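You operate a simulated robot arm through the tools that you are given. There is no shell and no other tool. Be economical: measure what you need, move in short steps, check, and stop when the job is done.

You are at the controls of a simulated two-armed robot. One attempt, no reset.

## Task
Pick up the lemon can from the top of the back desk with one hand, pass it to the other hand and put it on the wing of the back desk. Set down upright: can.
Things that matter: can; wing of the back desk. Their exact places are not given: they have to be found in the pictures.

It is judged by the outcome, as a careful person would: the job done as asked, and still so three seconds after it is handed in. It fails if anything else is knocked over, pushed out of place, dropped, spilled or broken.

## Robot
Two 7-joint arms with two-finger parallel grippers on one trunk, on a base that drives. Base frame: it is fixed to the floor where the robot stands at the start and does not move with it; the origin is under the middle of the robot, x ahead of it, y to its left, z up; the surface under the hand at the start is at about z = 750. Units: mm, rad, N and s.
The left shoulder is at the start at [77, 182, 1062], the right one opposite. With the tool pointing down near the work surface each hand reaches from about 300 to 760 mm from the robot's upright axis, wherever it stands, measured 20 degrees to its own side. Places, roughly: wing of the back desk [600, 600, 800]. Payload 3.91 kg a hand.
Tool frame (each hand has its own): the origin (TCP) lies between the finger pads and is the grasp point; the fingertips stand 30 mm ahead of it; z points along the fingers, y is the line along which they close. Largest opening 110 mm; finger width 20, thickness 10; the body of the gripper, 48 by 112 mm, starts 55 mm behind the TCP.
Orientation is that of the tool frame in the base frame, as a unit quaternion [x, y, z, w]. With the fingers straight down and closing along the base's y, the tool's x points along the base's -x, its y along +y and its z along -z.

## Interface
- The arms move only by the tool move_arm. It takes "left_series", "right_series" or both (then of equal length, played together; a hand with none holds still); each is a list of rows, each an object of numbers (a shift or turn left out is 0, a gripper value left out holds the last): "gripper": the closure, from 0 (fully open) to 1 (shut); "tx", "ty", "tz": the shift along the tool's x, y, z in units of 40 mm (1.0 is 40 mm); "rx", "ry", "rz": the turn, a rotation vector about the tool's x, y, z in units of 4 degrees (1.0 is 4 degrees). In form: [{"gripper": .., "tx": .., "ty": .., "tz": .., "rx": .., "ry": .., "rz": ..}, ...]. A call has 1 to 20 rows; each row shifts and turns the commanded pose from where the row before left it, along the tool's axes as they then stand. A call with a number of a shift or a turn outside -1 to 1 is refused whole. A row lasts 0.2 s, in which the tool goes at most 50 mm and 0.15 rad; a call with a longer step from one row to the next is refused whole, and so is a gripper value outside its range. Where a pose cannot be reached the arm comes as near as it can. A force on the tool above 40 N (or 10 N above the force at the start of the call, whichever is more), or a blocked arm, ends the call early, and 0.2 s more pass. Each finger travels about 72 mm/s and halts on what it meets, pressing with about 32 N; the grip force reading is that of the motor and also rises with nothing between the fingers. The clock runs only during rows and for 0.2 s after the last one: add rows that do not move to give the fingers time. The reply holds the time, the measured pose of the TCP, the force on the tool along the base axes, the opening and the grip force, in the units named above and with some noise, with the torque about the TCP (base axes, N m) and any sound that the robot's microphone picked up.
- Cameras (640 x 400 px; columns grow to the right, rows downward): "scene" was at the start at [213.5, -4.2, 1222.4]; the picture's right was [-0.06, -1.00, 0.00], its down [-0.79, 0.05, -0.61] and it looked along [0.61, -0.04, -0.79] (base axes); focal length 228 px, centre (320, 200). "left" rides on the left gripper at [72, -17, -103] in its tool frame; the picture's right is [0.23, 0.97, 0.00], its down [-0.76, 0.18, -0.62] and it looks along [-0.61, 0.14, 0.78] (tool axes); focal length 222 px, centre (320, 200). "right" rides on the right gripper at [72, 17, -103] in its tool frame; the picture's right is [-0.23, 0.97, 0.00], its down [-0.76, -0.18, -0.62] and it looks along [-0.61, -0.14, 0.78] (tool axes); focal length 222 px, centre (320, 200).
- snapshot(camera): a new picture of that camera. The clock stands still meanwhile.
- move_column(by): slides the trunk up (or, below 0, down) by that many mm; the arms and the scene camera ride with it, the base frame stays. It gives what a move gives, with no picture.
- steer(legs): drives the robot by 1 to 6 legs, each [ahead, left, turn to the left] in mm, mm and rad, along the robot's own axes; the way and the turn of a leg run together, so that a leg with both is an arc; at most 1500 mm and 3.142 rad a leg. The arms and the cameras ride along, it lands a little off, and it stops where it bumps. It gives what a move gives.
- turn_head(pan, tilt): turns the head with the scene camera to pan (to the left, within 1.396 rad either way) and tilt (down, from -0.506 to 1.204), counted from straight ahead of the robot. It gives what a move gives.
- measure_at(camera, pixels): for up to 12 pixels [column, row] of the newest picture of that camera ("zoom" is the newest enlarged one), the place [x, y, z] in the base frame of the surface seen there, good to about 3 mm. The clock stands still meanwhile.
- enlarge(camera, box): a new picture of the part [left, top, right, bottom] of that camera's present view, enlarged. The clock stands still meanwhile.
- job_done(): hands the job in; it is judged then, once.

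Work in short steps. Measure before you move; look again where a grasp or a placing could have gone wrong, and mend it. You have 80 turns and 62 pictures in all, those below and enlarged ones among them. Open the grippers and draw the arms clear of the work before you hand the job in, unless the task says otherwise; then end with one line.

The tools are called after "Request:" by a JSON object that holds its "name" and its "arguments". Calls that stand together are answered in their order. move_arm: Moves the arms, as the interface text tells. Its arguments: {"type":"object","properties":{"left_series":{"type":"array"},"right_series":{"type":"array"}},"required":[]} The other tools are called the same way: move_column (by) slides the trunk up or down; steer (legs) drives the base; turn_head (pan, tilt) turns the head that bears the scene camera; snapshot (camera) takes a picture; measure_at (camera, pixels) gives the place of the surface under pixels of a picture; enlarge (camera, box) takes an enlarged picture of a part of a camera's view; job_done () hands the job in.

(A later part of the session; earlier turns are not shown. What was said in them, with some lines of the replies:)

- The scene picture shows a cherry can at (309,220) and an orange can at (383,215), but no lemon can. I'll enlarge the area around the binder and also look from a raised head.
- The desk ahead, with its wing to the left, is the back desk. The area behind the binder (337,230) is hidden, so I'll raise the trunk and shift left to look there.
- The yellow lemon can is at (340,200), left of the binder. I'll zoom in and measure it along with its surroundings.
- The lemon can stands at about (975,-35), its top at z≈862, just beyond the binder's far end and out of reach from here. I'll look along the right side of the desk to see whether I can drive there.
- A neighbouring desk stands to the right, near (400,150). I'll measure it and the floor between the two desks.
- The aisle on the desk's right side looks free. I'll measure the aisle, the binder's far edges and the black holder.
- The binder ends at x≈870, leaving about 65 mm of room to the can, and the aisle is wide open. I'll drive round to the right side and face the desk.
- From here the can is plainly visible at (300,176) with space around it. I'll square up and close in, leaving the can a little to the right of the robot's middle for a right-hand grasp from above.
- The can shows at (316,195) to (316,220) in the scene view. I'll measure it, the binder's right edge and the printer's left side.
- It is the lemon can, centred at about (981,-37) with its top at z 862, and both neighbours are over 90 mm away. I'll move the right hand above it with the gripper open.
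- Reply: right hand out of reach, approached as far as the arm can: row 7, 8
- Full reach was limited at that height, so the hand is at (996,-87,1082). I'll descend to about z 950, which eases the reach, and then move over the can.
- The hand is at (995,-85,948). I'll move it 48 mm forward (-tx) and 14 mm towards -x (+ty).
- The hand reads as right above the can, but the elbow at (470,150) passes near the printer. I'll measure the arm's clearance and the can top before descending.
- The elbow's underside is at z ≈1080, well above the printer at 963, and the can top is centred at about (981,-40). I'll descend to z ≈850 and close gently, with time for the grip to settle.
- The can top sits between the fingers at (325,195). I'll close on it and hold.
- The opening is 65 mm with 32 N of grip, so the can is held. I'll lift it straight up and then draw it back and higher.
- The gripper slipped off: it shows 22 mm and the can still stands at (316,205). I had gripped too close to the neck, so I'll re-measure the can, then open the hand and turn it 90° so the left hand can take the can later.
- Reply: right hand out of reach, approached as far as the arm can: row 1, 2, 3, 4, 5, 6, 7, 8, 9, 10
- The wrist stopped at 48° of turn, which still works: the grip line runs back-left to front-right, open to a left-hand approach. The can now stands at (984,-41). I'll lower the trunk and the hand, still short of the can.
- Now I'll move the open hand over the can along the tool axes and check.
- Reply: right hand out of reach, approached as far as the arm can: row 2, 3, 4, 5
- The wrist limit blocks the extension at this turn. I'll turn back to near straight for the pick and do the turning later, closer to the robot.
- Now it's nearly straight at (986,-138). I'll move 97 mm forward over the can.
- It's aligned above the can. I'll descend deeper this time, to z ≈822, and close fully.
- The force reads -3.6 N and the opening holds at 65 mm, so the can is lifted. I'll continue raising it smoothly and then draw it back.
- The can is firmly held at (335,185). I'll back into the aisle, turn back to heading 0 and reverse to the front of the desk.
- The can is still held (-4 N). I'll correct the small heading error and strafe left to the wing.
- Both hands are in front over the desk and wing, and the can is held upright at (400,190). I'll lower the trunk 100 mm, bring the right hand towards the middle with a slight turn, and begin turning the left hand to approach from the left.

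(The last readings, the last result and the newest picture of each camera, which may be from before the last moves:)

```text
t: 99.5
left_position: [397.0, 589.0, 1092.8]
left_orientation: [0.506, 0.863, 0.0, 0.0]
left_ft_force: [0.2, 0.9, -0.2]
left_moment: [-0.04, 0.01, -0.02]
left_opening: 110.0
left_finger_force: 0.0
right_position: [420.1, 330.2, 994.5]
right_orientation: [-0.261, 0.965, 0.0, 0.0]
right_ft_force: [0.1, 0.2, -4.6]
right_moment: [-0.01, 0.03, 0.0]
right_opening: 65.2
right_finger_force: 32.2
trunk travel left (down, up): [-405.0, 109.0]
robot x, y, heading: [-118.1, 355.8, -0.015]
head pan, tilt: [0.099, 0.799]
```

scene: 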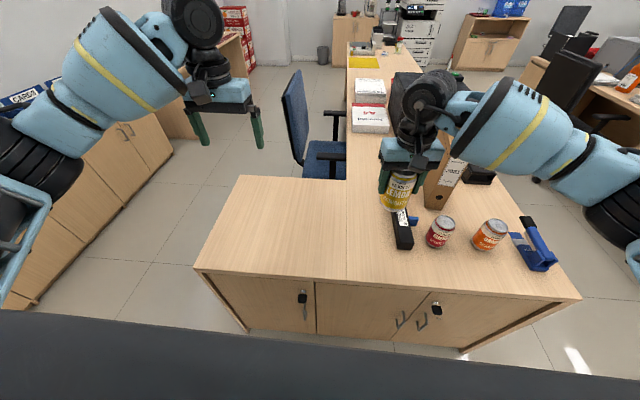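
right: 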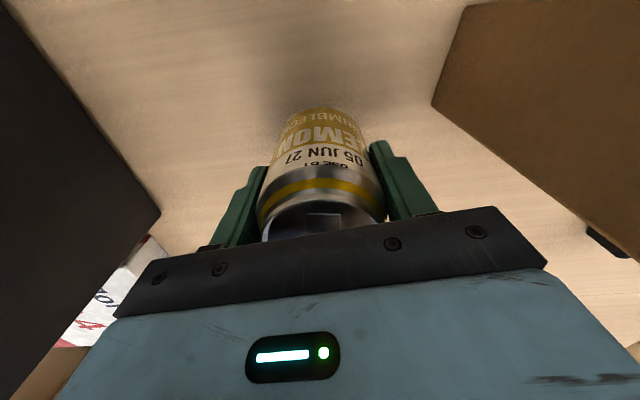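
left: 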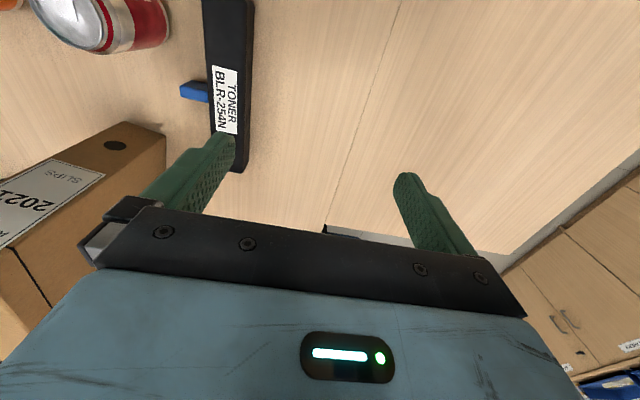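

Both turns landed as planned. Now I'll pitch the left hand by 65° so that it points right and 25° downward.

Request:
{"name": "move_arm", "arguments": {"left_series": [{"ry": -1}, {"ry": -1}, {"ry": -1}, {"ry": -1}, {"ry": -1}, {"ry": -1}, {"ry": -1}, {"ry": -1}, {"ry": -1}, {"ry": -1}, {"ry": -1}, {"ry": -1}, {"ry": -1}, {"ry": -1}, {"ry": -1}, {"ry": -1}, {"ry": -0.25}, {}]}}

Request:
{"name": "snapshot", "arguments": {"camera": "scene"}}

Request:
{"name": "snapshot", "arguments": {"camera": "left"}}

```text
t: 103.2
left_position: [399.3, 587.4, 1092.8]
left_orientation: [0.426, 0.727, -0.272, 0.465]
left_ft_force: [0.0, 0.0, 0.2]
left_moment: [0.04, -0.01, -0.02]
left_opening: 110.0
left_finger_force: 0.1
right_position: [418.5, 331.1, 995.2]
right_orientation: [-0.261, 0.965, 0.0, -0.001]
right_ft_force: [0.9, 0.4, -3.8]
right_moment: [0.01, -0.01, 0.04]
right_opening: 65.8
right_finger_force: 31.8
trunk travel left (down, up): [-405.0, 109.0]
robot x, y, heading: [-116.7, 361.5, -0.008]
head pan, tilt: [0.099, 0.799]
```

```text
35 pictures are left
```

scene: 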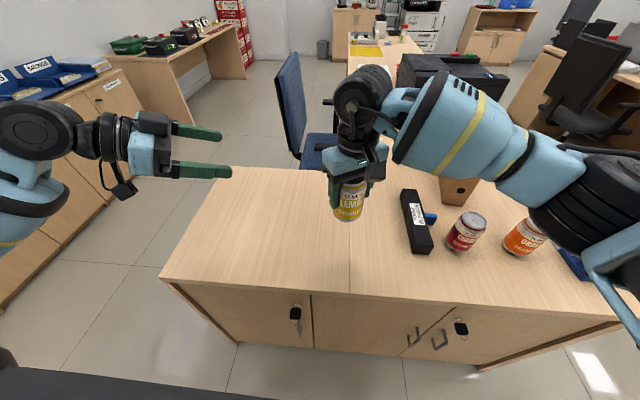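

```text
34 pictures are left
```

left: 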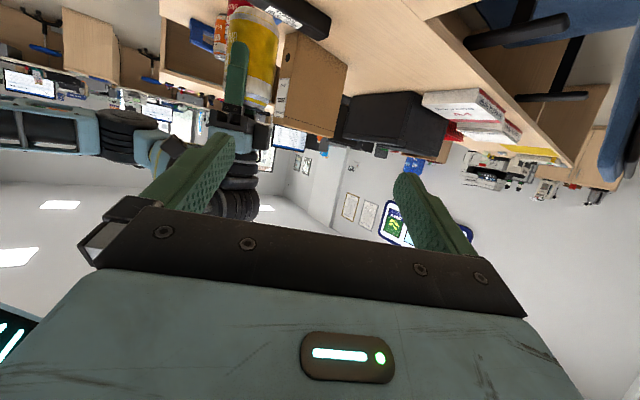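

The left hand points at the can. I'll measure the held can first.

Request:
{"name": "enlarge", "arguments": {"camera": "scene", "box": [300, 130, 400, 240]}}

Request:
{"name": "measure_at", "arguments": {"camera": "scene", "pixels": [[348, 218], [340, 217], [357, 216], [348, 200], [335, 200], [362, 200]]}}

Request:
{"name": "move_arm", "arguments": {"left_series": [{"tx": 0.126, "ty": -0.542, "tz": 0.534}, {"tx": 0.126, "ty": -0.542, "tz": 0.534}, {"tx": 0.126, "ty": -0.542, "tz": 0.534}, {"tx": 0.126, "ty": -0.542, "tz": 0.534}, {"tx": 0.126, "ty": -0.542, "tz": 0.534}, {}]}}

Request:
{"name": "snapshot", "arguments": {"camera": "left"}}

Request:
{"name": "snapshot", "arguments": {"camera": "scene"}}

```text
3.64 times, centred on (350, 185) of scene
```

zoom: 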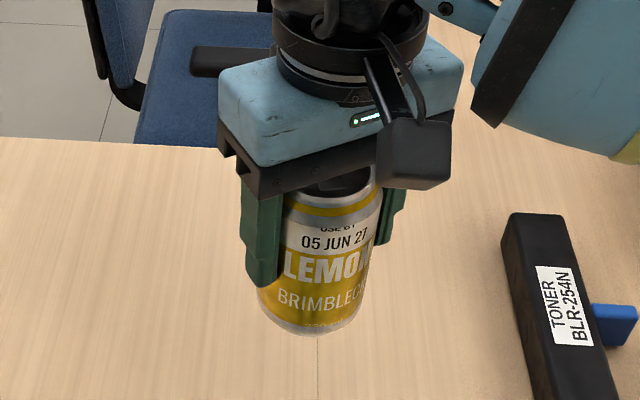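

```text
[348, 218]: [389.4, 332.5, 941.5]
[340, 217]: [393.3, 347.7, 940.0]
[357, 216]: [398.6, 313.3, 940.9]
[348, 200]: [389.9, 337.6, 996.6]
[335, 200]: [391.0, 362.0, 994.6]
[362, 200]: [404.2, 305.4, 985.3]
```

```text
t: 104.7
left_position: [347.3, 459.3, 1025.8]
left_orientation: [0.426, 0.728, -0.272, 0.464]
left_ft_force: [-0.4, -0.1, -0.3]
left_moment: [-0.01, -0.01, 0.02]
left_opening: 109.8
left_finger_force: 0.0
right_position: [420.0, 331.0, 995.1]
right_orientation: [-0.261, 0.965, 0.0, 0.0]
right_ft_force: [-0.4, 0.5, -2.2]
right_moment: [-0.02, 0.02, -0.02]
right_opening: 65.6
right_finger_force: 32.7
trunk travel left (down, up): [-405.0, 109.0]
robot x, y, heading: [-114.8, 362.6, -0.012]
head pan, tilt: [0.099, 0.799]
```

```text
32 pictures are left
```

left: 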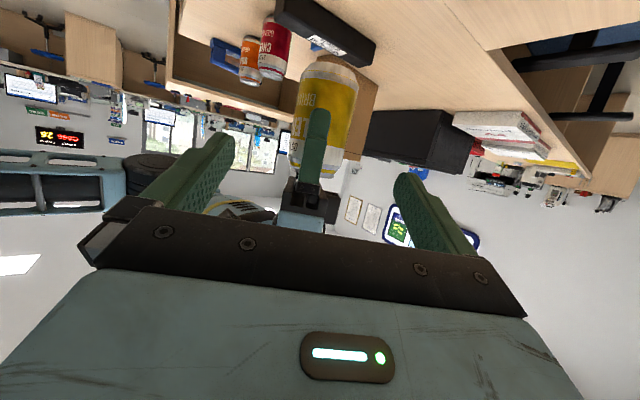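

```text
31 pictures are left
```

scene: 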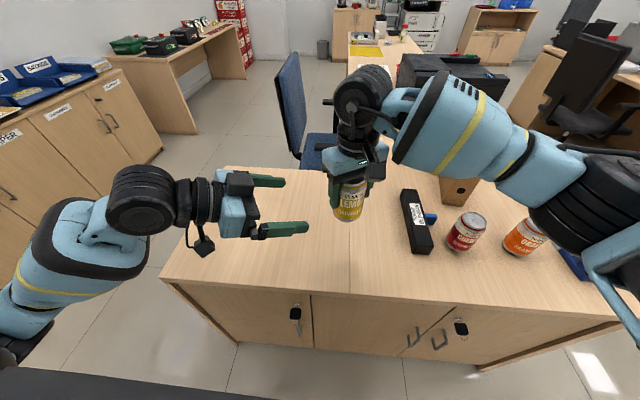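

The left hand is lined up, with the can between its fingers in the left view at (325,120). I'll advance 100 mm and check.

Request:
{"name": "move_arm", "arguments": {"left_series": [{"tz": 0.5}, {"tz": 0.5}, {"tz": 0.5}, {"tz": 0.5}, {"tz": 0.5}, {}]}}

Request:
{"name": "snapshot", "arguments": {"camera": "left"}}

Request:
{"name": "enlarge", "arguments": {"camera": "scene", "box": [220, 100, 420, 240]}}

```text
t: 106.0
left_position: [388.8, 379.8, 981.7]
left_orientation: [0.427, 0.727, -0.272, 0.464]
left_ft_force: [-0.2, 0.5, -0.6]
left_moment: [0.02, 0.0, 0.01]
left_opening: 110.0
left_finger_force: 0.0
right_position: [419.6, 330.9, 996.1]
right_orientation: [-0.261, 0.965, 0.0, -0.001]
right_ft_force: [0.4, -0.2, -3.1]
right_moment: [-0.01, -0.01, 0.0]
right_opening: 65.5
right_finger_force: 32.2
trunk travel left (down, up): [-405.0, 109.0]
robot x, y, heading: [-115.5, 358.0, -0.015]
head pan, tilt: [0.099, 0.799]
```

```text
30 pictures are left
```

left: 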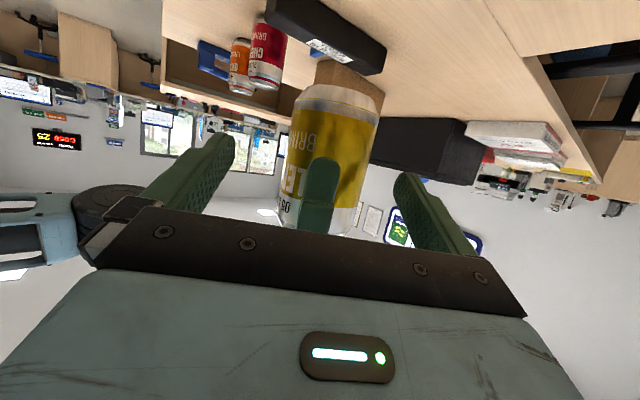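

```text
2.86 times, centred on (320, 170) of scene
```

zoom: 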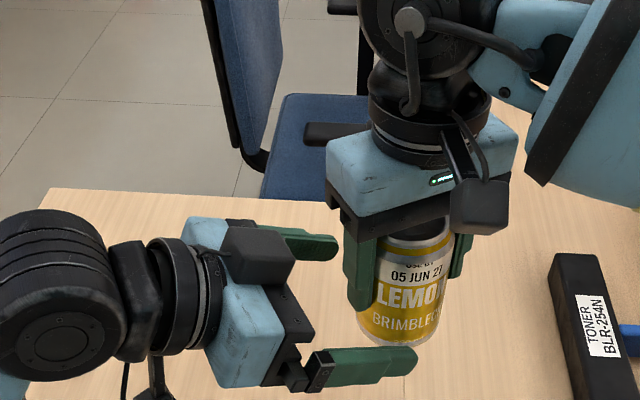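

The approach is aligned. Before the last 50 mm I'll measure the dark cube on the left hand at (255,250) against the right gripper's lower edge at (350,215).

Request:
{"name": "measure_at", "arguments": {"camera": "zoom", "pixels": [[235, 240], [285, 240], [290, 262], [250, 275], [240, 330], [345, 180], [355, 210], [330, 190], [355, 300], [315, 325], [300, 235], [380, 365]]}}

```text
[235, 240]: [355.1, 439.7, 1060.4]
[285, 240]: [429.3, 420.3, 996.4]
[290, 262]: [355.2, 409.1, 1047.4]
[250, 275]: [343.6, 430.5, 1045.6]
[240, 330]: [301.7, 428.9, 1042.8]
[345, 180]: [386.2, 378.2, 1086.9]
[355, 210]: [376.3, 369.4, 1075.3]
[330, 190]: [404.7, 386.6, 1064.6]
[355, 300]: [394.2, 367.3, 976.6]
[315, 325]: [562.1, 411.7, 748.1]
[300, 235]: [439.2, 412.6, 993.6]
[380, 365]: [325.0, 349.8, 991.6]
```

The cube would pass just under the right gripper's body, so I'll stop a little shorter, with the can's axis about 20 mm ahead of the left TCP. I'll advance 43 mm slowly and check the contact force.

Request:
{"name": "move_arm", "arguments": {"left_series": [{"tz": 0.3}, {"tz": 0.3}, {"tz": 0.25}, {"tz": 0.22}, {}]}}

Request:
{"name": "enlarge", "arguments": {"camera": "scene", "box": [240, 110, 400, 230]}}

Request:
{"name": "snapshot", "arguments": {"camera": "left"}}

```text
t: 107.2
left_position: [409.2, 347.1, 966.2]
left_orientation: [0.427, 0.727, -0.272, 0.464]
left_ft_force: [0.1, -0.2, -0.3]
left_moment: [-0.01, 0.0, 0.01]
left_opening: 110.2
left_finger_force: 0.0
right_position: [420.0, 331.3, 994.3]
right_orientation: [-0.261, 0.965, 0.0, 0.0]
right_ft_force: [-0.3, -0.1, -3.3]
right_moment: [-0.02, 0.02, 0.03]
right_opening: 65.6
right_finger_force: 31.0
trunk travel left (down, up): [-405.0, 109.0]
robot x, y, heading: [-119.3, 361.4, -0.013]
head pan, tilt: [0.099, 0.799]
```

```text
3.33 times, centred on (320, 170) of scene
```

zoom: 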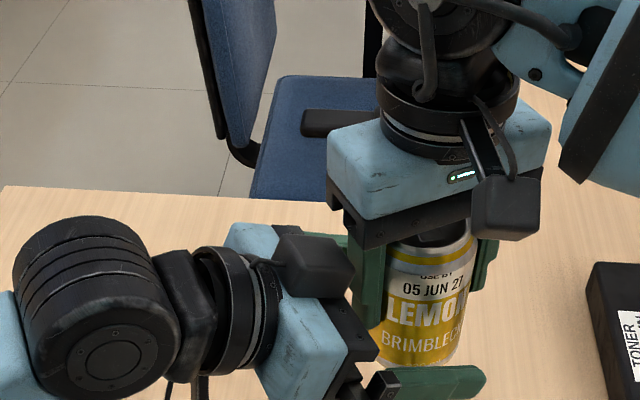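

```text
27 pictures are left
```

left: 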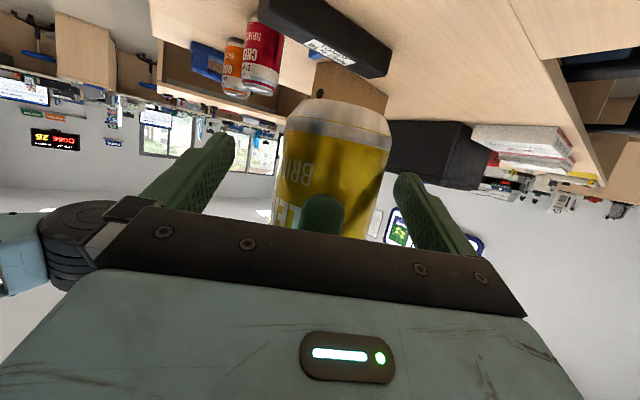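

There's no contact and the can lies between the fingers. I'll close the left gripper while the right one holds.

Request:
{"name": "move_arm", "arguments": {"left_series": [{"gripper": 0.2}, {"gripper": 0.3}, {"gripper": 0.4}, {"gripper": 0.6}, {"gripper": 0.8}, {"gripper": 1.0}, {}, {}]}}

Request:
{"name": "snapshot", "arguments": {"camera": "left"}}

```text
t: 109.0
left_position: [411.6, 348.8, 964.6]
left_orientation: [0.426, 0.728, -0.271, 0.464]
left_ft_force: [21.0, 18.5, -0.5]
left_moment: [-0.52, 0.54, 0.93]
left_opening: 65.0
left_finger_force: 32.0
right_position: [420.0, 331.4, 994.4]
right_orientation: [-0.26, 0.966, -0.003, -0.002]
right_ft_force: [-21.7, -18.2, -0.5]
right_moment: [0.09, 0.16, -0.45]
right_opening: 65.0
right_finger_force: 32.4
trunk travel left (down, up): [-405.0, 109.0]
robot x, y, heading: [-112.8, 360.9, -0.012]
head pan, tilt: [0.099, 0.799]
```

```text
26 pictures are left
```

left: 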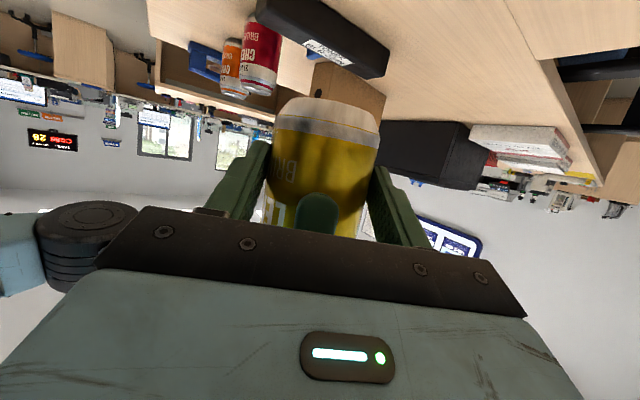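

Both grip the can (65 mm each), with about 28 N of side strain between the hands along the left tool's +y. I'll shift the left command 3 mm that way to relieve it before releasing.

Request:
{"name": "move_arm", "arguments": {"left_series": [{"ty": 0.04}, {"ty": 0.04}, {}]}}

```text
t: 109.8
left_position: [410.6, 347.3, 964.3]
left_orientation: [0.427, 0.727, -0.273, 0.464]
left_ft_force: [7.0, 20.2, 0.6]
left_moment: [-0.19, 0.07, 0.75]
left_opening: 65.2
left_finger_force: 32.0
right_position: [421.1, 329.1, 995.2]
right_orientation: [-0.259, 0.966, -0.004, -0.001]
right_ft_force: [-7.6, -20.9, -3.7]
right_moment: [-0.41, 0.13, -0.44]
right_opening: 65.2
right_finger_force: 32.4
trunk travel left (down, up): [-405.0, 109.0]
robot x, y, heading: [-116.9, 361.0, -0.014]
head pan, tilt: [0.099, 0.799]
```

Strain is lower; one more small relief shift follows, along +y and slightly back.

Request:
{"name": "move_arm", "arguments": {"left_series": [{"ty": 0.04, "tz": -0.04}, {}]}}

```text
t: 110.5
left_position: [410.8, 349.1, 966.4]
left_orientation: [0.428, 0.726, -0.273, 0.463]
left_ft_force: [0.7, 9.2, -0.1]
left_moment: [0.54, 0.05, 0.21]
left_opening: 64.9
left_finger_force: 31.7
right_position: [419.8, 331.7, 994.8]
right_orientation: [-0.261, 0.965, -0.001, 0.001]
right_ft_force: [-1.2, -10.5, -3.5]
right_moment: [-0.82, 0.02, -0.11]
right_opening: 65.3
right_finger_force: 32.0
trunk travel left (down, up): [-405.0, 109.0]
robot x, y, heading: [-112.4, 360.0, -0.014]
head pan, tilt: [0.099, 0.799]
```

The strain is small now. I'll open the right gripper and confirm the left hand takes the weight.

Request:
{"name": "move_arm", "arguments": {"right_series": [{"gripper": 0.35}, {"gripper": 0.2}, {"gripper": 0.0}, {}, {}]}}

Request:
{"name": "enlarge", "arguments": {"camera": "scene", "box": [240, 110, 400, 230]}}

```text
t: 111.7
left_position: [411.5, 352.1, 963.7]
left_orientation: [0.427, 0.73, -0.27, 0.461]
left_ft_force: [-11.2, 18.6, -0.1]
left_moment: [-1.1, -0.67, -0.06]
left_opening: 64.8
left_finger_force: 31.8
right_position: [425.1, 323.8, 995.7]
right_orientation: [-0.25, 0.968, -0.005, 0.002]
right_ft_force: [11.1, -17.7, -0.9]
right_moment: [0.58, 0.37, -0.03]
right_opening: 100.0
right_finger_force: 0.1
trunk travel left (down, up): [-405.0, 109.0]
robot x, y, heading: [-113.6, 356.5, -0.013]
head pan, tilt: [0.099, 0.799]
stopped in row 5 (left hand): the force on the tool passed its limit at 41 N (the readings are from after the stop); the commanded pose is now the measured one
```

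```text
3.33 times, centred on (320, 170) of scene
```

zoom: 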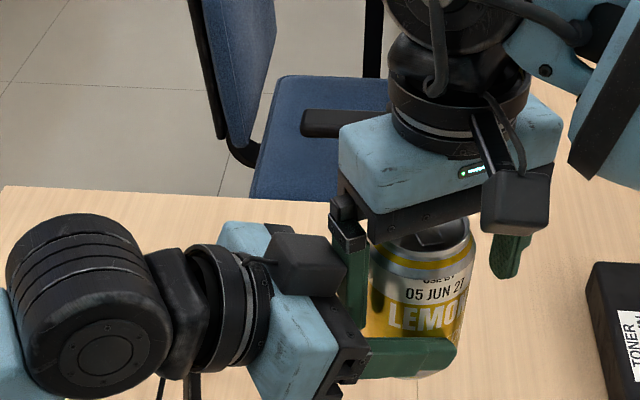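

The right hand's near finger opened against the left gripper's body (100 mm, ~20 N). I'll close it slightly to about 88 mm for clearance, then lift straight up.

Request:
{"name": "move_arm", "arguments": {"right_series": [{"gripper": 0.2}, {}, {}]}}

```text
t: 112.5
left_position: [412.1, 351.7, 964.3]
left_orientation: [0.427, 0.729, -0.271, 0.462]
left_ft_force: [-0.7, 0.5, -0.4]
left_moment: [0.08, 0.03, -0.03]
left_opening: 64.8
left_finger_force: 32.4
right_position: [422.8, 329.6, 995.6]
right_orientation: [-0.256, 0.967, -0.002, 0.002]
right_ft_force: [-0.2, -0.9, -0.2]
right_moment: [-0.06, -0.01, 0.01]
right_opening: 88.1
right_finger_force: 0.1
trunk travel left (down, up): [-405.0, 109.0]
robot x, y, heading: [-115.7, 360.4, -0.014]
head pan, tilt: [0.099, 0.799]
```

Strain gone. I'll lift the right hand straight up.

Request:
{"name": "move_arm", "arguments": {"right_series": [{"tz": -0.2}, {"tz": -0.4}, {"tz": -0.6}, {"tz": -0.6}, {"tz": -0.6}, {"tz": -0.6}, {}]}}

Request:
{"name": "enlarge", "arguments": {"camera": "scene", "box": [240, 110, 400, 230]}}

```text
t: 114.1
left_position: [412.0, 350.0, 964.1]
left_orientation: [0.427, 0.727, -0.272, 0.463]
left_ft_force: [-0.4, 0.2, 0.4]
left_moment: [0.07, 0.05, -0.01]
left_opening: 65.0
left_finger_force: 31.6
right_position: [423.3, 327.7, 1116.7]
right_orientation: [-0.255, 0.967, -0.002, 0.001]
right_ft_force: [0.3, -0.2, -0.6]
right_moment: [0.0, 0.0, 0.03]
right_opening: 88.1
right_finger_force: 0.1
trunk travel left (down, up): [-405.0, 109.0]
robot x, y, heading: [-116.6, 358.1, -0.007]
head pan, tilt: [0.099, 0.799]
```

```text
3.33 times, centred on (320, 170) of scene
```

zoom: 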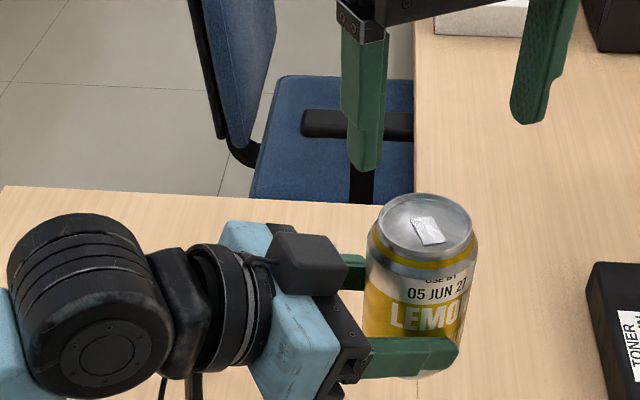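

The left hand holds the can alone. I'll draw the right hand away to the right and measure the can's top rim for tilt.

Request:
{"name": "measure_at", "arguments": {"camera": "zoom", "pixels": [[382, 232], [465, 235], [425, 200], [420, 252], [400, 215], [452, 245], [415, 365], [420, 290]]}}

Request:
{"name": "move_arm", "arguments": {"right_series": [{"gripper": 0.2, "tx": 0.32, "ty": -0.54}, {"tx": 0.32, "ty": -0.54}, {"tx": 0.32, "ty": -0.54}, {"tx": 0.32, "ty": -0.54}, {"tx": 0.32, "ty": -0.54}, {"tx": 0.32, "ty": -0.54}, {"tx": 0.32, "ty": -0.54}, {"tx": 0.32, "ty": -0.54}, {}]}}

Request:
{"name": "snapshot", "arguments": {"camera": "scene"}}

```text
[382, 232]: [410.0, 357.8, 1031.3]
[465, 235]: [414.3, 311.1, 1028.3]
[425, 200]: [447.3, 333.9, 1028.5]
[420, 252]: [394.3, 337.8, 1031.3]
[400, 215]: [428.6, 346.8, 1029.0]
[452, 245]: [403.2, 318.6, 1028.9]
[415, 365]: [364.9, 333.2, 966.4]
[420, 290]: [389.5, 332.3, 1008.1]
```

```text
t: 116.1
left_position: [411.1, 351.2, 964.5]
left_orientation: [0.427, 0.728, -0.272, 0.463]
left_ft_force: [-0.2, 0.3, -0.2]
left_moment: [0.04, 0.03, -0.02]
left_opening: 64.7
left_finger_force: 31.7
right_position: [417.0, 128.8, 1113.3]
right_orientation: [-0.256, 0.967, -0.003, 0.002]
right_ft_force: [0.8, 0.6, -0.6]
right_moment: [-0.03, 0.04, 0.02]
right_opening: 88.1
right_finger_force: 0.0
trunk travel left (down, up): [-405.0, 109.0]
robot x, y, heading: [-116.6, 359.3, -0.014]
head pan, tilt: [0.099, 0.799]
```

```text
23 pictures are left
```

scene: 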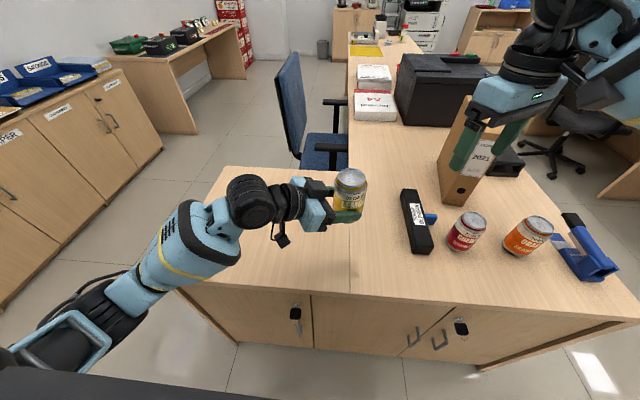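

The can's top is level within noise at z≈1030. To keep the left hand's underside clear of the table, I'll set the can down near the wing's front edge with the hand pointing forward, so I'll turn it about the vertical by 60°.

Request:
{"name": "measure_at", "arguments": {"camera": "scene", "pixels": [[200, 287], [270, 288], [345, 292], [349, 250], [215, 175], [120, 150], [100, 260], [30, 200], [280, 243], [185, 285]]}}

Request:
{"name": "move_arm", "arguments": {"left_series": [{"rx": -0.906, "rz": -0.423}, {"rx": -0.906, "rz": -0.423}, {"rx": -0.906, "rz": -0.423}, {"rx": -0.906, "rz": -0.423}, {"rx": -0.906, "rz": -0.423}, {"rx": -0.906, "rz": -0.423}, {"rx": -0.906, "rz": -0.423}, {"rx": -0.906, "rz": -0.423}, {}]}}

Request:
{"name": "snapshot", "arguments": {"camera": "scene"}}

```text
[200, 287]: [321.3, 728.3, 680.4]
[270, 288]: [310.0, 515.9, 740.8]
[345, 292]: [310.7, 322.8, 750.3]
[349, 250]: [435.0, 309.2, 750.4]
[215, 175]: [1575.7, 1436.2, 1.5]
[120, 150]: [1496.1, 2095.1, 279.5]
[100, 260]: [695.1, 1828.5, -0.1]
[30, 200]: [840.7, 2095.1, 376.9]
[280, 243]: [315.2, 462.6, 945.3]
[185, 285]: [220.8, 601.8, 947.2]
```

```text
t: 118.1
left_position: [412.3, 350.7, 964.0]
left_orientation: [0.21, 0.817, -0.134, 0.52]
left_ft_force: [0.0, 0.3, -0.4]
left_moment: [0.0, 0.07, 0.01]
left_opening: 64.7
left_finger_force: 31.8
right_position: [416.5, 128.2, 1112.9]
right_orientation: [-0.255, 0.967, -0.002, 0.003]
right_ft_force: [-0.3, -0.3, 0.4]
right_moment: [0.03, 0.02, 0.0]
right_opening: 88.1
right_finger_force: 0.0
trunk travel left (down, up): [-405.0, 109.0]
robot x, y, heading: [-113.2, 361.5, -0.015]
head pan, tilt: [0.099, 0.799]
```

```text
22 pictures are left
```

scene: 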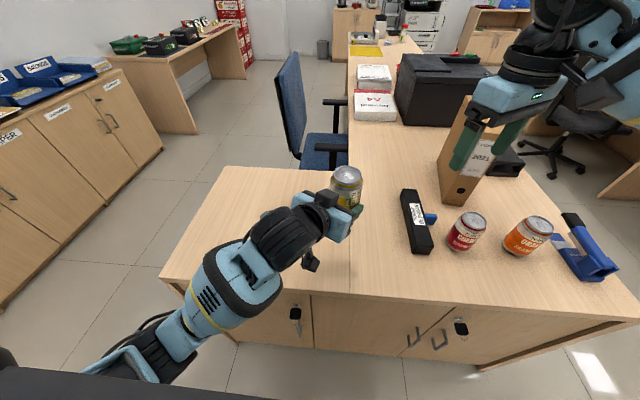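

The turn is going well. I'll complete the remaining ~28°, then check.

Request:
{"name": "move_arm", "arguments": {"left_series": [{"rx": -0.906, "rz": -0.423}, {"rx": -0.906, "rz": -0.423}, {"rx": -0.906, "rz": -0.423}, {"rx": -0.906, "rz": -0.423}, {"rx": -0.906, "rz": -0.423}, {"rx": -0.906, "rz": -0.423}, {"rx": -0.906, "rz": -0.423}, {}]}}

```text
t: 119.9
left_position: [410.8, 351.2, 963.1]
left_orientation: [0.005, 0.844, -0.003, 0.537]
left_ft_force: [0.3, 0.4, 0.3]
left_moment: [-0.03, 0.03, -0.02]
left_opening: 65.0
left_finger_force: 32.0
right_position: [416.4, 127.5, 1113.6]
right_orientation: [-0.255, 0.967, -0.002, 0.003]
right_ft_force: [-0.2, -0.7, 0.1]
right_moment: [0.01, -0.02, -0.01]
right_opening: 88.3
right_finger_force: 0.0
trunk travel left (down, up): [-405.0, 109.0]
robot x, y, heading: [-113.2, 360.5, -0.012]
head pan, tilt: [0.099, 0.799]
```

The hand now points straight forward. I'll shift 170 mm left and 29 mm back over the wing.

Request:
{"name": "move_arm", "arguments": {"left_series": [{"ty": 0.607, "tx": 0.044, "tz": -0.094}, {"ty": 0.607, "tx": 0.044, "tz": -0.094}, {"ty": 0.607, "tx": 0.044, "tz": -0.094}, {"ty": 0.607, "tx": 0.044, "tz": -0.094}, {"ty": 0.607, "tx": 0.044, "tz": -0.094}, {"ty": 0.607, "tx": 0.044, "tz": -0.094}, {"ty": 0.607, "tx": 0.044, "tz": -0.094}, {}]}}

Request:
{"name": "turn_head", "arguments": {"pan": 0.3, "tilt": 0.85}}

Request:
{"name": "snapshot", "arguments": {"camera": "scene"}}

```text
t: 121.7
left_position: [382.6, 521.9, 968.6]
left_orientation: [0.007, 0.844, -0.004, 0.536]
left_ft_force: [-0.6, 0.0, -3.8]
left_moment: [-0.02, 0.08, 0.01]
left_opening: 64.9
left_finger_force: 31.6
right_position: [416.6, 128.6, 1113.3]
right_orientation: [-0.255, 0.967, -0.002, 0.002]
right_ft_force: [0.6, -0.7, 0.6]
right_moment: [-0.01, 0.0, 0.01]
right_opening: 88.1
right_finger_force: 0.1
trunk travel left (down, up): [-405.0, 109.0]
robot x, y, heading: [-113.2, 360.3, -0.008]
head pan, tilt: [0.099, 0.799]
```

```text
t: 122.5
left_position: [382.4, 523.2, 967.9]
left_orientation: [0.006, 0.844, -0.003, 0.536]
left_ft_force: [0.2, 0.4, -3.4]
left_moment: [-0.02, 0.08, -0.03]
left_opening: 64.8
left_finger_force: 32.0
right_position: [416.3, 127.9, 1113.9]
right_orientation: [-0.256, 0.967, -0.002, 0.003]
right_ft_force: [-0.3, 0.5, 0.0]
right_moment: [0.0, -0.01, -0.02]
right_opening: 88.1
right_finger_force: 0.1
trunk travel left (down, up): [-405.0, 109.0]
robot x, y, heading: [-112.2, 359.3, -0.014]
head pan, tilt: [0.3, 0.85]
```

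```text
21 pictures are left
```

scene: 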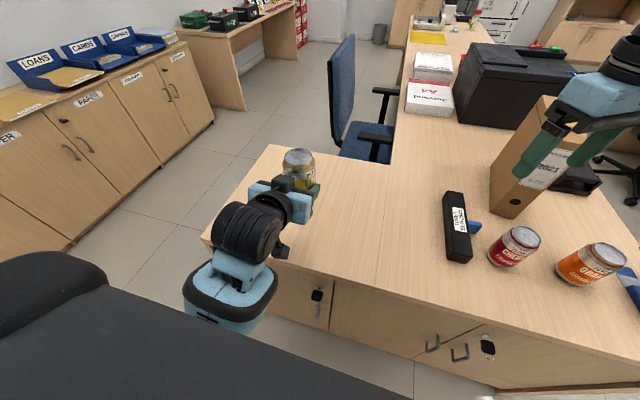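

The can hangs over the wing at (298,165). I'll measure its top, the side, the wing's front edge and the camera pod.

Request:
{"name": "enlarge", "arguments": {"camera": "scene", "box": [220, 130, 360, 270]}}

Request:
{"name": "measure_at", "arguments": {"camera": "scene", "pixels": [[298, 157], [287, 155], [309, 155], [298, 150], [298, 163], [280, 250], [330, 270], [345, 240], [250, 180], [300, 215]]}}

```text
2.86 times, centred on (290, 200) of scene
```

zoom: 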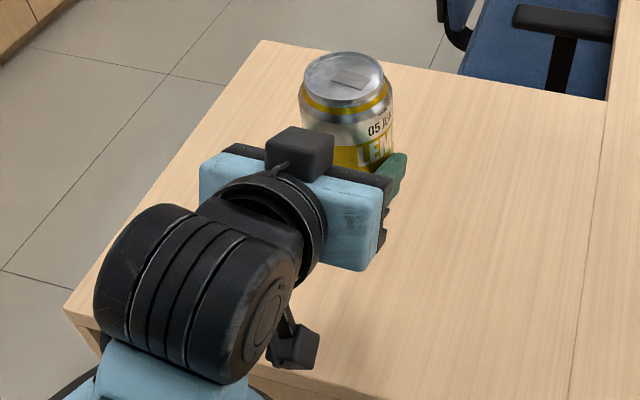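

```text
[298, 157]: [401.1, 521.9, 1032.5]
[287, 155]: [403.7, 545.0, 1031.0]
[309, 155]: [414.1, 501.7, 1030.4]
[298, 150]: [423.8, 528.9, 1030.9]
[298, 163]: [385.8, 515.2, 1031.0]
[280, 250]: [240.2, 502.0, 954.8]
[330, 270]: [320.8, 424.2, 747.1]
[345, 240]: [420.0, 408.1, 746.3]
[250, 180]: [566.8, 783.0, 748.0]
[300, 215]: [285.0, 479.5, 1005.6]
```

The can is level, centred at (404,523), about 171 mm above the wing, and the pod at x=240 will hang outside the edge (x=312). I'll descend 155 mm and then creep.

Request:
{"name": "move_arm", "arguments": {"left_series": [{"tx": 0.585, "tz": 0.273}, {"tx": 0.585, "tz": 0.273}, {"tx": 0.585, "tz": 0.273}, {"tx": 0.585, "tz": 0.273}, {"tx": 0.585, "tz": 0.273}, {"tx": 0.585, "tz": 0.273}, {}]}}

Request:
{"name": "enlarge", "arguments": {"camera": "scene", "box": [220, 130, 360, 270]}}

Request:
{"name": "snapshot", "arguments": {"camera": "left"}}

```text
t: 124.0
left_position: [384.1, 524.2, 807.3]
left_orientation: [0.007, 0.844, -0.003, 0.537]
left_ft_force: [0.0, 0.3, -3.2]
left_moment: [0.01, 0.08, 0.0]
left_opening: 64.7
left_finger_force: 32.0
right_position: [417.2, 128.6, 1113.9]
right_orientation: [-0.255, 0.967, -0.002, 0.002]
right_ft_force: [-0.3, 0.1, 0.1]
right_moment: [-0.04, 0.01, 0.01]
right_opening: 88.0
right_finger_force: 0.1
trunk travel left (down, up): [-405.0, 109.0]
robot x, y, heading: [-113.3, 360.7, -0.007]
head pan, tilt: [0.3, 0.85]
```

```text
2.86 times, centred on (290, 200) of scene
```

zoom: 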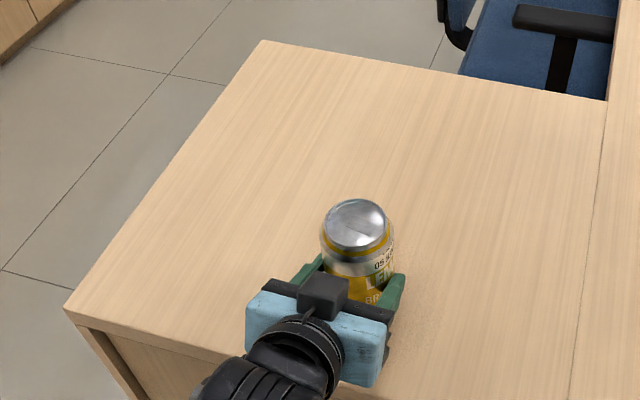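

```text
18 pictures are left
```

left: 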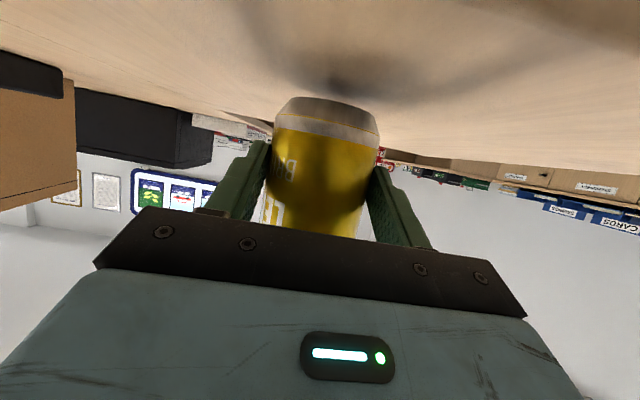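

The can's base is about 9 mm above the wing. I'll creep down 8 mm and read the force.

Request:
{"name": "move_arm", "arguments": {"left_series": [{"tx": 0.045, "tz": 0.021}, {"tx": 0.045, "tz": 0.021}, {"tx": 0.045, "tz": 0.021}, {"tx": 0.045, "tz": 0.021}, {}]}}

```text
t: 125.2
left_position: [384.5, 522.8, 800.9]
left_orientation: [0.007, 0.843, -0.002, 0.537]
left_ft_force: [-0.1, -0.4, -4.2]
left_moment: [0.0, 0.07, -0.04]
left_opening: 64.6
left_finger_force: 32.0
right_position: [417.2, 128.2, 1114.4]
right_orientation: [-0.256, 0.967, -0.003, 0.003]
right_ft_force: [-1.3, 0.3, 0.9]
right_moment: [-0.02, 0.0, 0.02]
right_opening: 88.1
right_finger_force: 0.1
trunk travel left (down, up): [-405.0, 109.0]
robot x, y, heading: [-115.1, 359.4, -0.016]
head pan, tilt: [0.3, 0.85]
```

No contact yet (-4 N); continuing the creep by 3 mm.

Request:
{"name": "move_arm", "arguments": {"left_series": [{"tx": 0.034, "tz": 0.016}, {"tx": 0.034, "tz": 0.016}, {}]}}

```text
t: 126.0
left_position: [383.4, 524.8, 799.1]
left_orientation: [0.01, 0.843, 0.001, 0.538]
left_ft_force: [0.5, 0.1, -3.2]
left_moment: [-0.01, 0.11, 0.0]
left_opening: 65.0
left_finger_force: 32.4
right_position: [417.6, 128.8, 1113.4]
right_orientation: [-0.256, 0.967, -0.001, 0.002]
right_ft_force: [0.8, -0.9, 0.5]
right_moment: [-0.03, -0.02, 0.0]
right_opening: 87.9
right_finger_force: 0.1
trunk travel left (down, up): [-405.0, 109.0]
robot x, y, heading: [-115.1, 359.3, -0.012]
head pan, tilt: [0.3, 0.85]
```

Request:
{"name": "move_arm", "arguments": {"left_series": [{"tx": 0.034, "tz": 0.016}, {"tx": 0.034, "tz": 0.016}, {}]}}

```text
t: 126.8
left_position: [384.8, 527.4, 797.0]
left_orientation: [0.013, 0.842, 0.003, 0.54]
left_ft_force: [-0.6, 0.0, -3.5]
left_moment: [0.02, 0.09, -0.02]
left_opening: 64.6
left_finger_force: 31.7
right_position: [417.8, 128.3, 1112.9]
right_orientation: [-0.255, 0.967, -0.002, 0.003]
right_ft_force: [-0.5, 0.8, -0.2]
right_moment: [0.03, 0.0, 0.01]
right_opening: 88.3
right_finger_force: 0.0
trunk travel left (down, up): [-405.0, 109.0]
robot x, y, heading: [-113.4, 356.0, -0.011]
head pan, tilt: [0.3, 0.85]
```

The weight still reads -3.5 N, but the hand drifts sideways (y 523→527) with a slight turn, so the arm may be touching the desk edge. I'll look.

Request:
{"name": "turn_head", "arguments": {"pan": 0.4, "tilt": 1.1}}

Request:
{"name": "snapshot", "arguments": {"camera": "scene"}}

Request:
{"name": "snapshot", "arguments": {"camera": "left"}}

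```text
t: 127.6
left_position: [385.6, 526.1, 797.4]
left_orientation: [0.013, 0.842, 0.003, 0.54]
left_ft_force: [0.0, 0.0, -1.3]
left_moment: [0.01, 0.02, -0.02]
left_opening: 64.8
left_finger_force: 32.2
right_position: [417.2, 128.1, 1113.7]
right_orientation: [-0.256, 0.967, -0.002, 0.002]
right_ft_force: [0.0, 0.1, 0.5]
right_moment: [0.05, 0.03, 0.0]
right_opening: 87.9
right_finger_force: 0.0
trunk travel left (down, up): [-405.0, 109.0]
robot x, y, heading: [-117.0, 361.8, -0.015]
head pan, tilt: [0.4, 1.1]
```

```text
17 pictures are left
```

scene: 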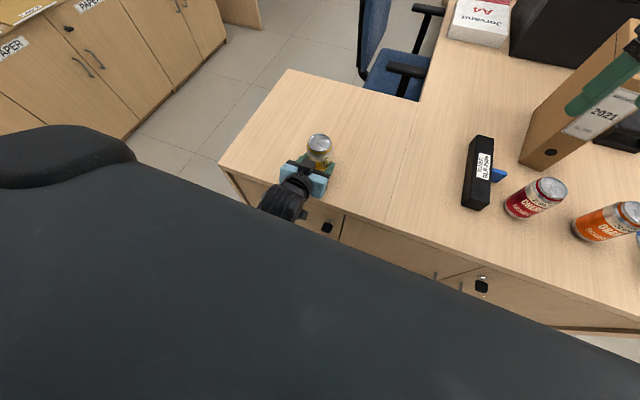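

```text
16 pictures are left
```

left: 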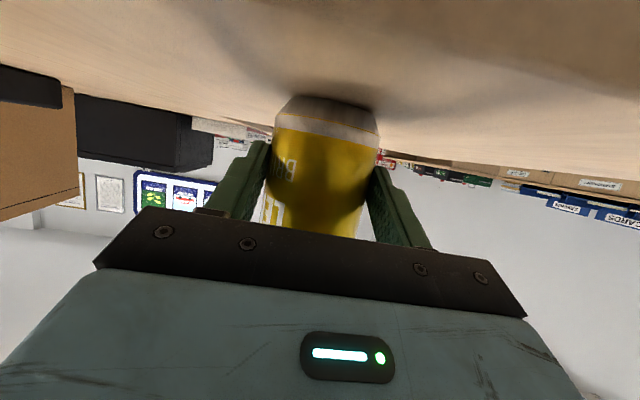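

I'll measure the can's base edge and the wing surface right beside it in the left view.

Request:
{"name": "measure_at", "arguments": {"camera": "left", "pixels": [[285, 100], [370, 112], [330, 100], [330, 92], [400, 120], [250, 90], [330, 130], [330, 60]]}}

Request:
{"name": "enlarge", "arguments": {"camera": "scene", "box": [250, 110, 370, 230]}}

```text
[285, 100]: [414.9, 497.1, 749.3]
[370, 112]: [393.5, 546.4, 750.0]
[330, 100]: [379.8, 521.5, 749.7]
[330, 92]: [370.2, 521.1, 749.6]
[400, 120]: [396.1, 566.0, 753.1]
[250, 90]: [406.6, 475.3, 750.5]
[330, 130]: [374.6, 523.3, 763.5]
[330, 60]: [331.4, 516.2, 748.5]
```

```text
3.33 times, centred on (310, 170) of scene
```

zoom: 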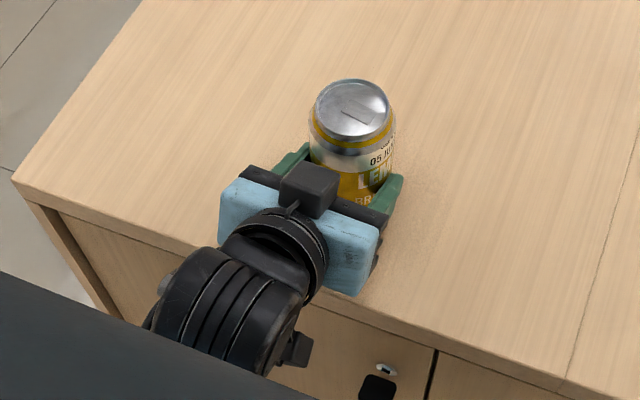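

The wing surface is at z≈749.5. I'll measure the can's top to see the remaining gap.

Request:
{"name": "measure_at", "arguments": {"camera": "zoom", "pixels": [[350, 90], [350, 122], [325, 105], [378, 108], [350, 108], [340, 100]]}}

```text
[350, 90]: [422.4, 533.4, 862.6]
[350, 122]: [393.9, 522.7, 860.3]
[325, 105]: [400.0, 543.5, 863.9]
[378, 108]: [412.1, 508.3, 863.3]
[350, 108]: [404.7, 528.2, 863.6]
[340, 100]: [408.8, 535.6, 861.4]
```

The top is at z≈862, the same as when the can stood on the desk, so it is resting on the wing. I'll release gently.

Request:
{"name": "move_arm", "arguments": {"left_series": [{"gripper": 0.38}, {"gripper": 0.35}, {"gripper": 0.25}, {"gripper": 0.1}, {"gripper": 0.0}, {}, {}]}}

Request:
{"name": "snapshot", "arguments": {"camera": "left"}}

```text
t: 129.2
left_position: [384.6, 526.3, 797.2]
left_orientation: [0.013, 0.842, 0.003, 0.539]
left_ft_force: [0.3, 0.2, 0.2]
left_moment: [0.0, -0.01, 0.01]
left_opening: 109.7
left_finger_force: 0.1
right_position: [417.0, 127.0, 1113.7]
right_orientation: [-0.256, 0.967, -0.002, 0.002]
right_ft_force: [-0.6, 0.1, -0.6]
right_moment: [0.0, 0.0, -0.01]
right_opening: 87.9
right_finger_force: 0.1
trunk travel left (down, up): [-405.0, 109.0]
robot x, y, heading: [-114.7, 364.5, -0.012]
head pan, tilt: [0.4, 1.1]
```

```text
14 pictures are left
```

left: 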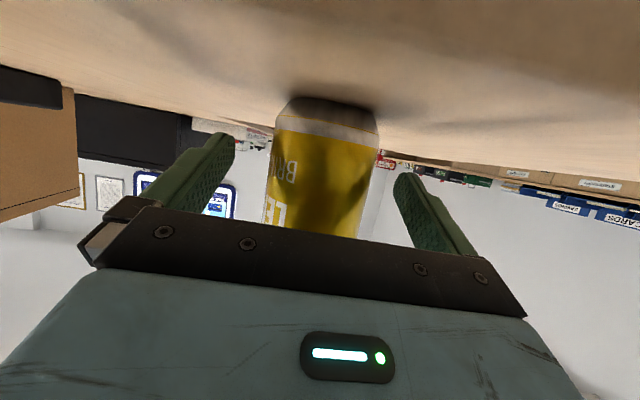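

The can stands free between the open fingers. I'll back the base straight away so the fingers slide clear of it.

Request:
{"name": "steer", "arguments": {"legs": [[-220, 0, 0]]}}

Request:
{"name": "turn_head", "arguments": {"pan": 0.1, "tilt": 0.75}}

Request:
{"name": "snapshot", "arguments": {"camera": "scene"}}

```text
t: 130.9
left_position: [155.8, 531.9, 797.9]
left_orientation: [0.011, 0.843, 0.005, 0.538]
left_ft_force: [-0.5, -1.0, 0.7]
left_moment: [0.0, 0.0, 0.02]
left_opening: 109.9
left_finger_force: 0.1
right_position: [192.3, 133.8, 1114.4]
right_orientation: [-0.258, 0.966, -0.003, 0.003]
right_ft_force: [-0.4, -0.3, 0.0]
right_moment: [0.02, 0.01, 0.02]
right_opening: 87.9
right_finger_force: 0.0
trunk travel left (down, up): [-405.0, 109.0]
robot x, y, heading: [-342.6, 362.6, -0.008]
head pan, tilt: [0.4, 1.1]
```

```text
t: 131.8
left_position: [157.2, 533.0, 796.2]
left_orientation: [0.012, 0.843, 0.004, 0.538]
left_ft_force: [-0.1, 0.0, 0.2]
left_moment: [0.0, 0.03, -0.02]
left_opening: 109.9
left_finger_force: 0.0
right_position: [192.4, 132.5, 1113.1]
right_orientation: [-0.258, 0.966, -0.002, 0.001]
right_ft_force: [-0.9, 0.2, 0.0]
right_moment: [0.01, 0.01, -0.01]
right_opening: 87.9
right_finger_force: 0.1
trunk travel left (down, up): [-405.0, 109.0]
robot x, y, heading: [-341.7, 363.3, -0.007]
head pan, tilt: [0.099, 0.75]
```

```text
13 pictures are left
```

scene: 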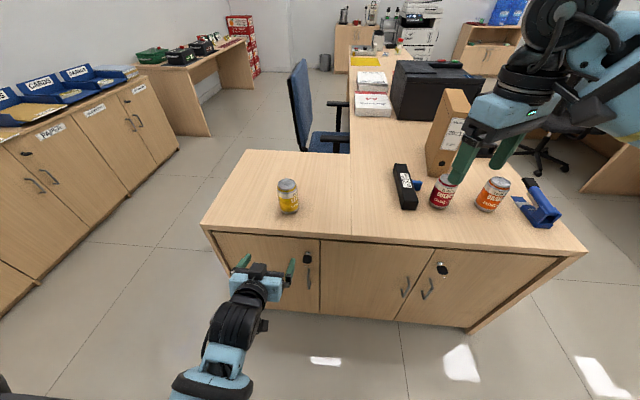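

The lemon can stands upright on the wing at (288,195) and all the other items are in place. I'll open the right gripper fully.

Request:
{"name": "move_arm", "arguments": {"right_series": [{"gripper": 0}, {}, {}, {}, {}]}}

Request:
{"name": "enlarge", "arguments": {"camera": "scene", "box": [200, 120, 600, 280]}}

```text
t: 133.0
left_position: [156.5, 531.9, 795.1]
left_orientation: [0.011, 0.842, 0.005, 0.539]
left_ft_force: [0.2, 0.5, 0.1]
left_moment: [-0.01, 0.01, -0.02]
left_opening: 110.0
left_finger_force: 0.0
right_position: [192.0, 133.6, 1114.2]
right_orientation: [-0.258, 0.966, -0.003, 0.003]
right_ft_force: [-0.1, 0.4, -0.1]
right_moment: [0.01, -0.01, -0.01]
right_opening: 110.1
right_finger_force: 0.1
trunk travel left (down, up): [-405.0, 109.0]
robot x, y, heading: [-338.2, 359.8, -0.002]
head pan, tilt: [0.099, 0.75]
```

```text
1.60 times, centred on (400, 200) of scene
```

zoom: 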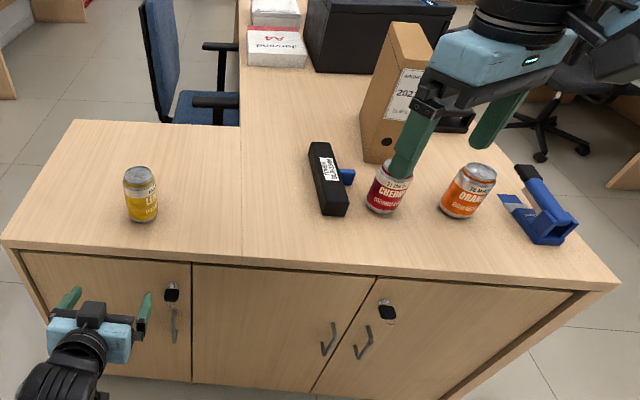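

Everything is in order, with both hands open and clear, so I'm handing it in.

Request:
{"name": "job_done", "arguments": {}}

```text
The job is handed in.
```

The lemon can was picked up with the right hand on the second try (the first grip slipped off without moving the can noticeably), passed to the left hand, and now stands upright on the wing of the back desk; in the last picture nothing else was knocked over or out of place.
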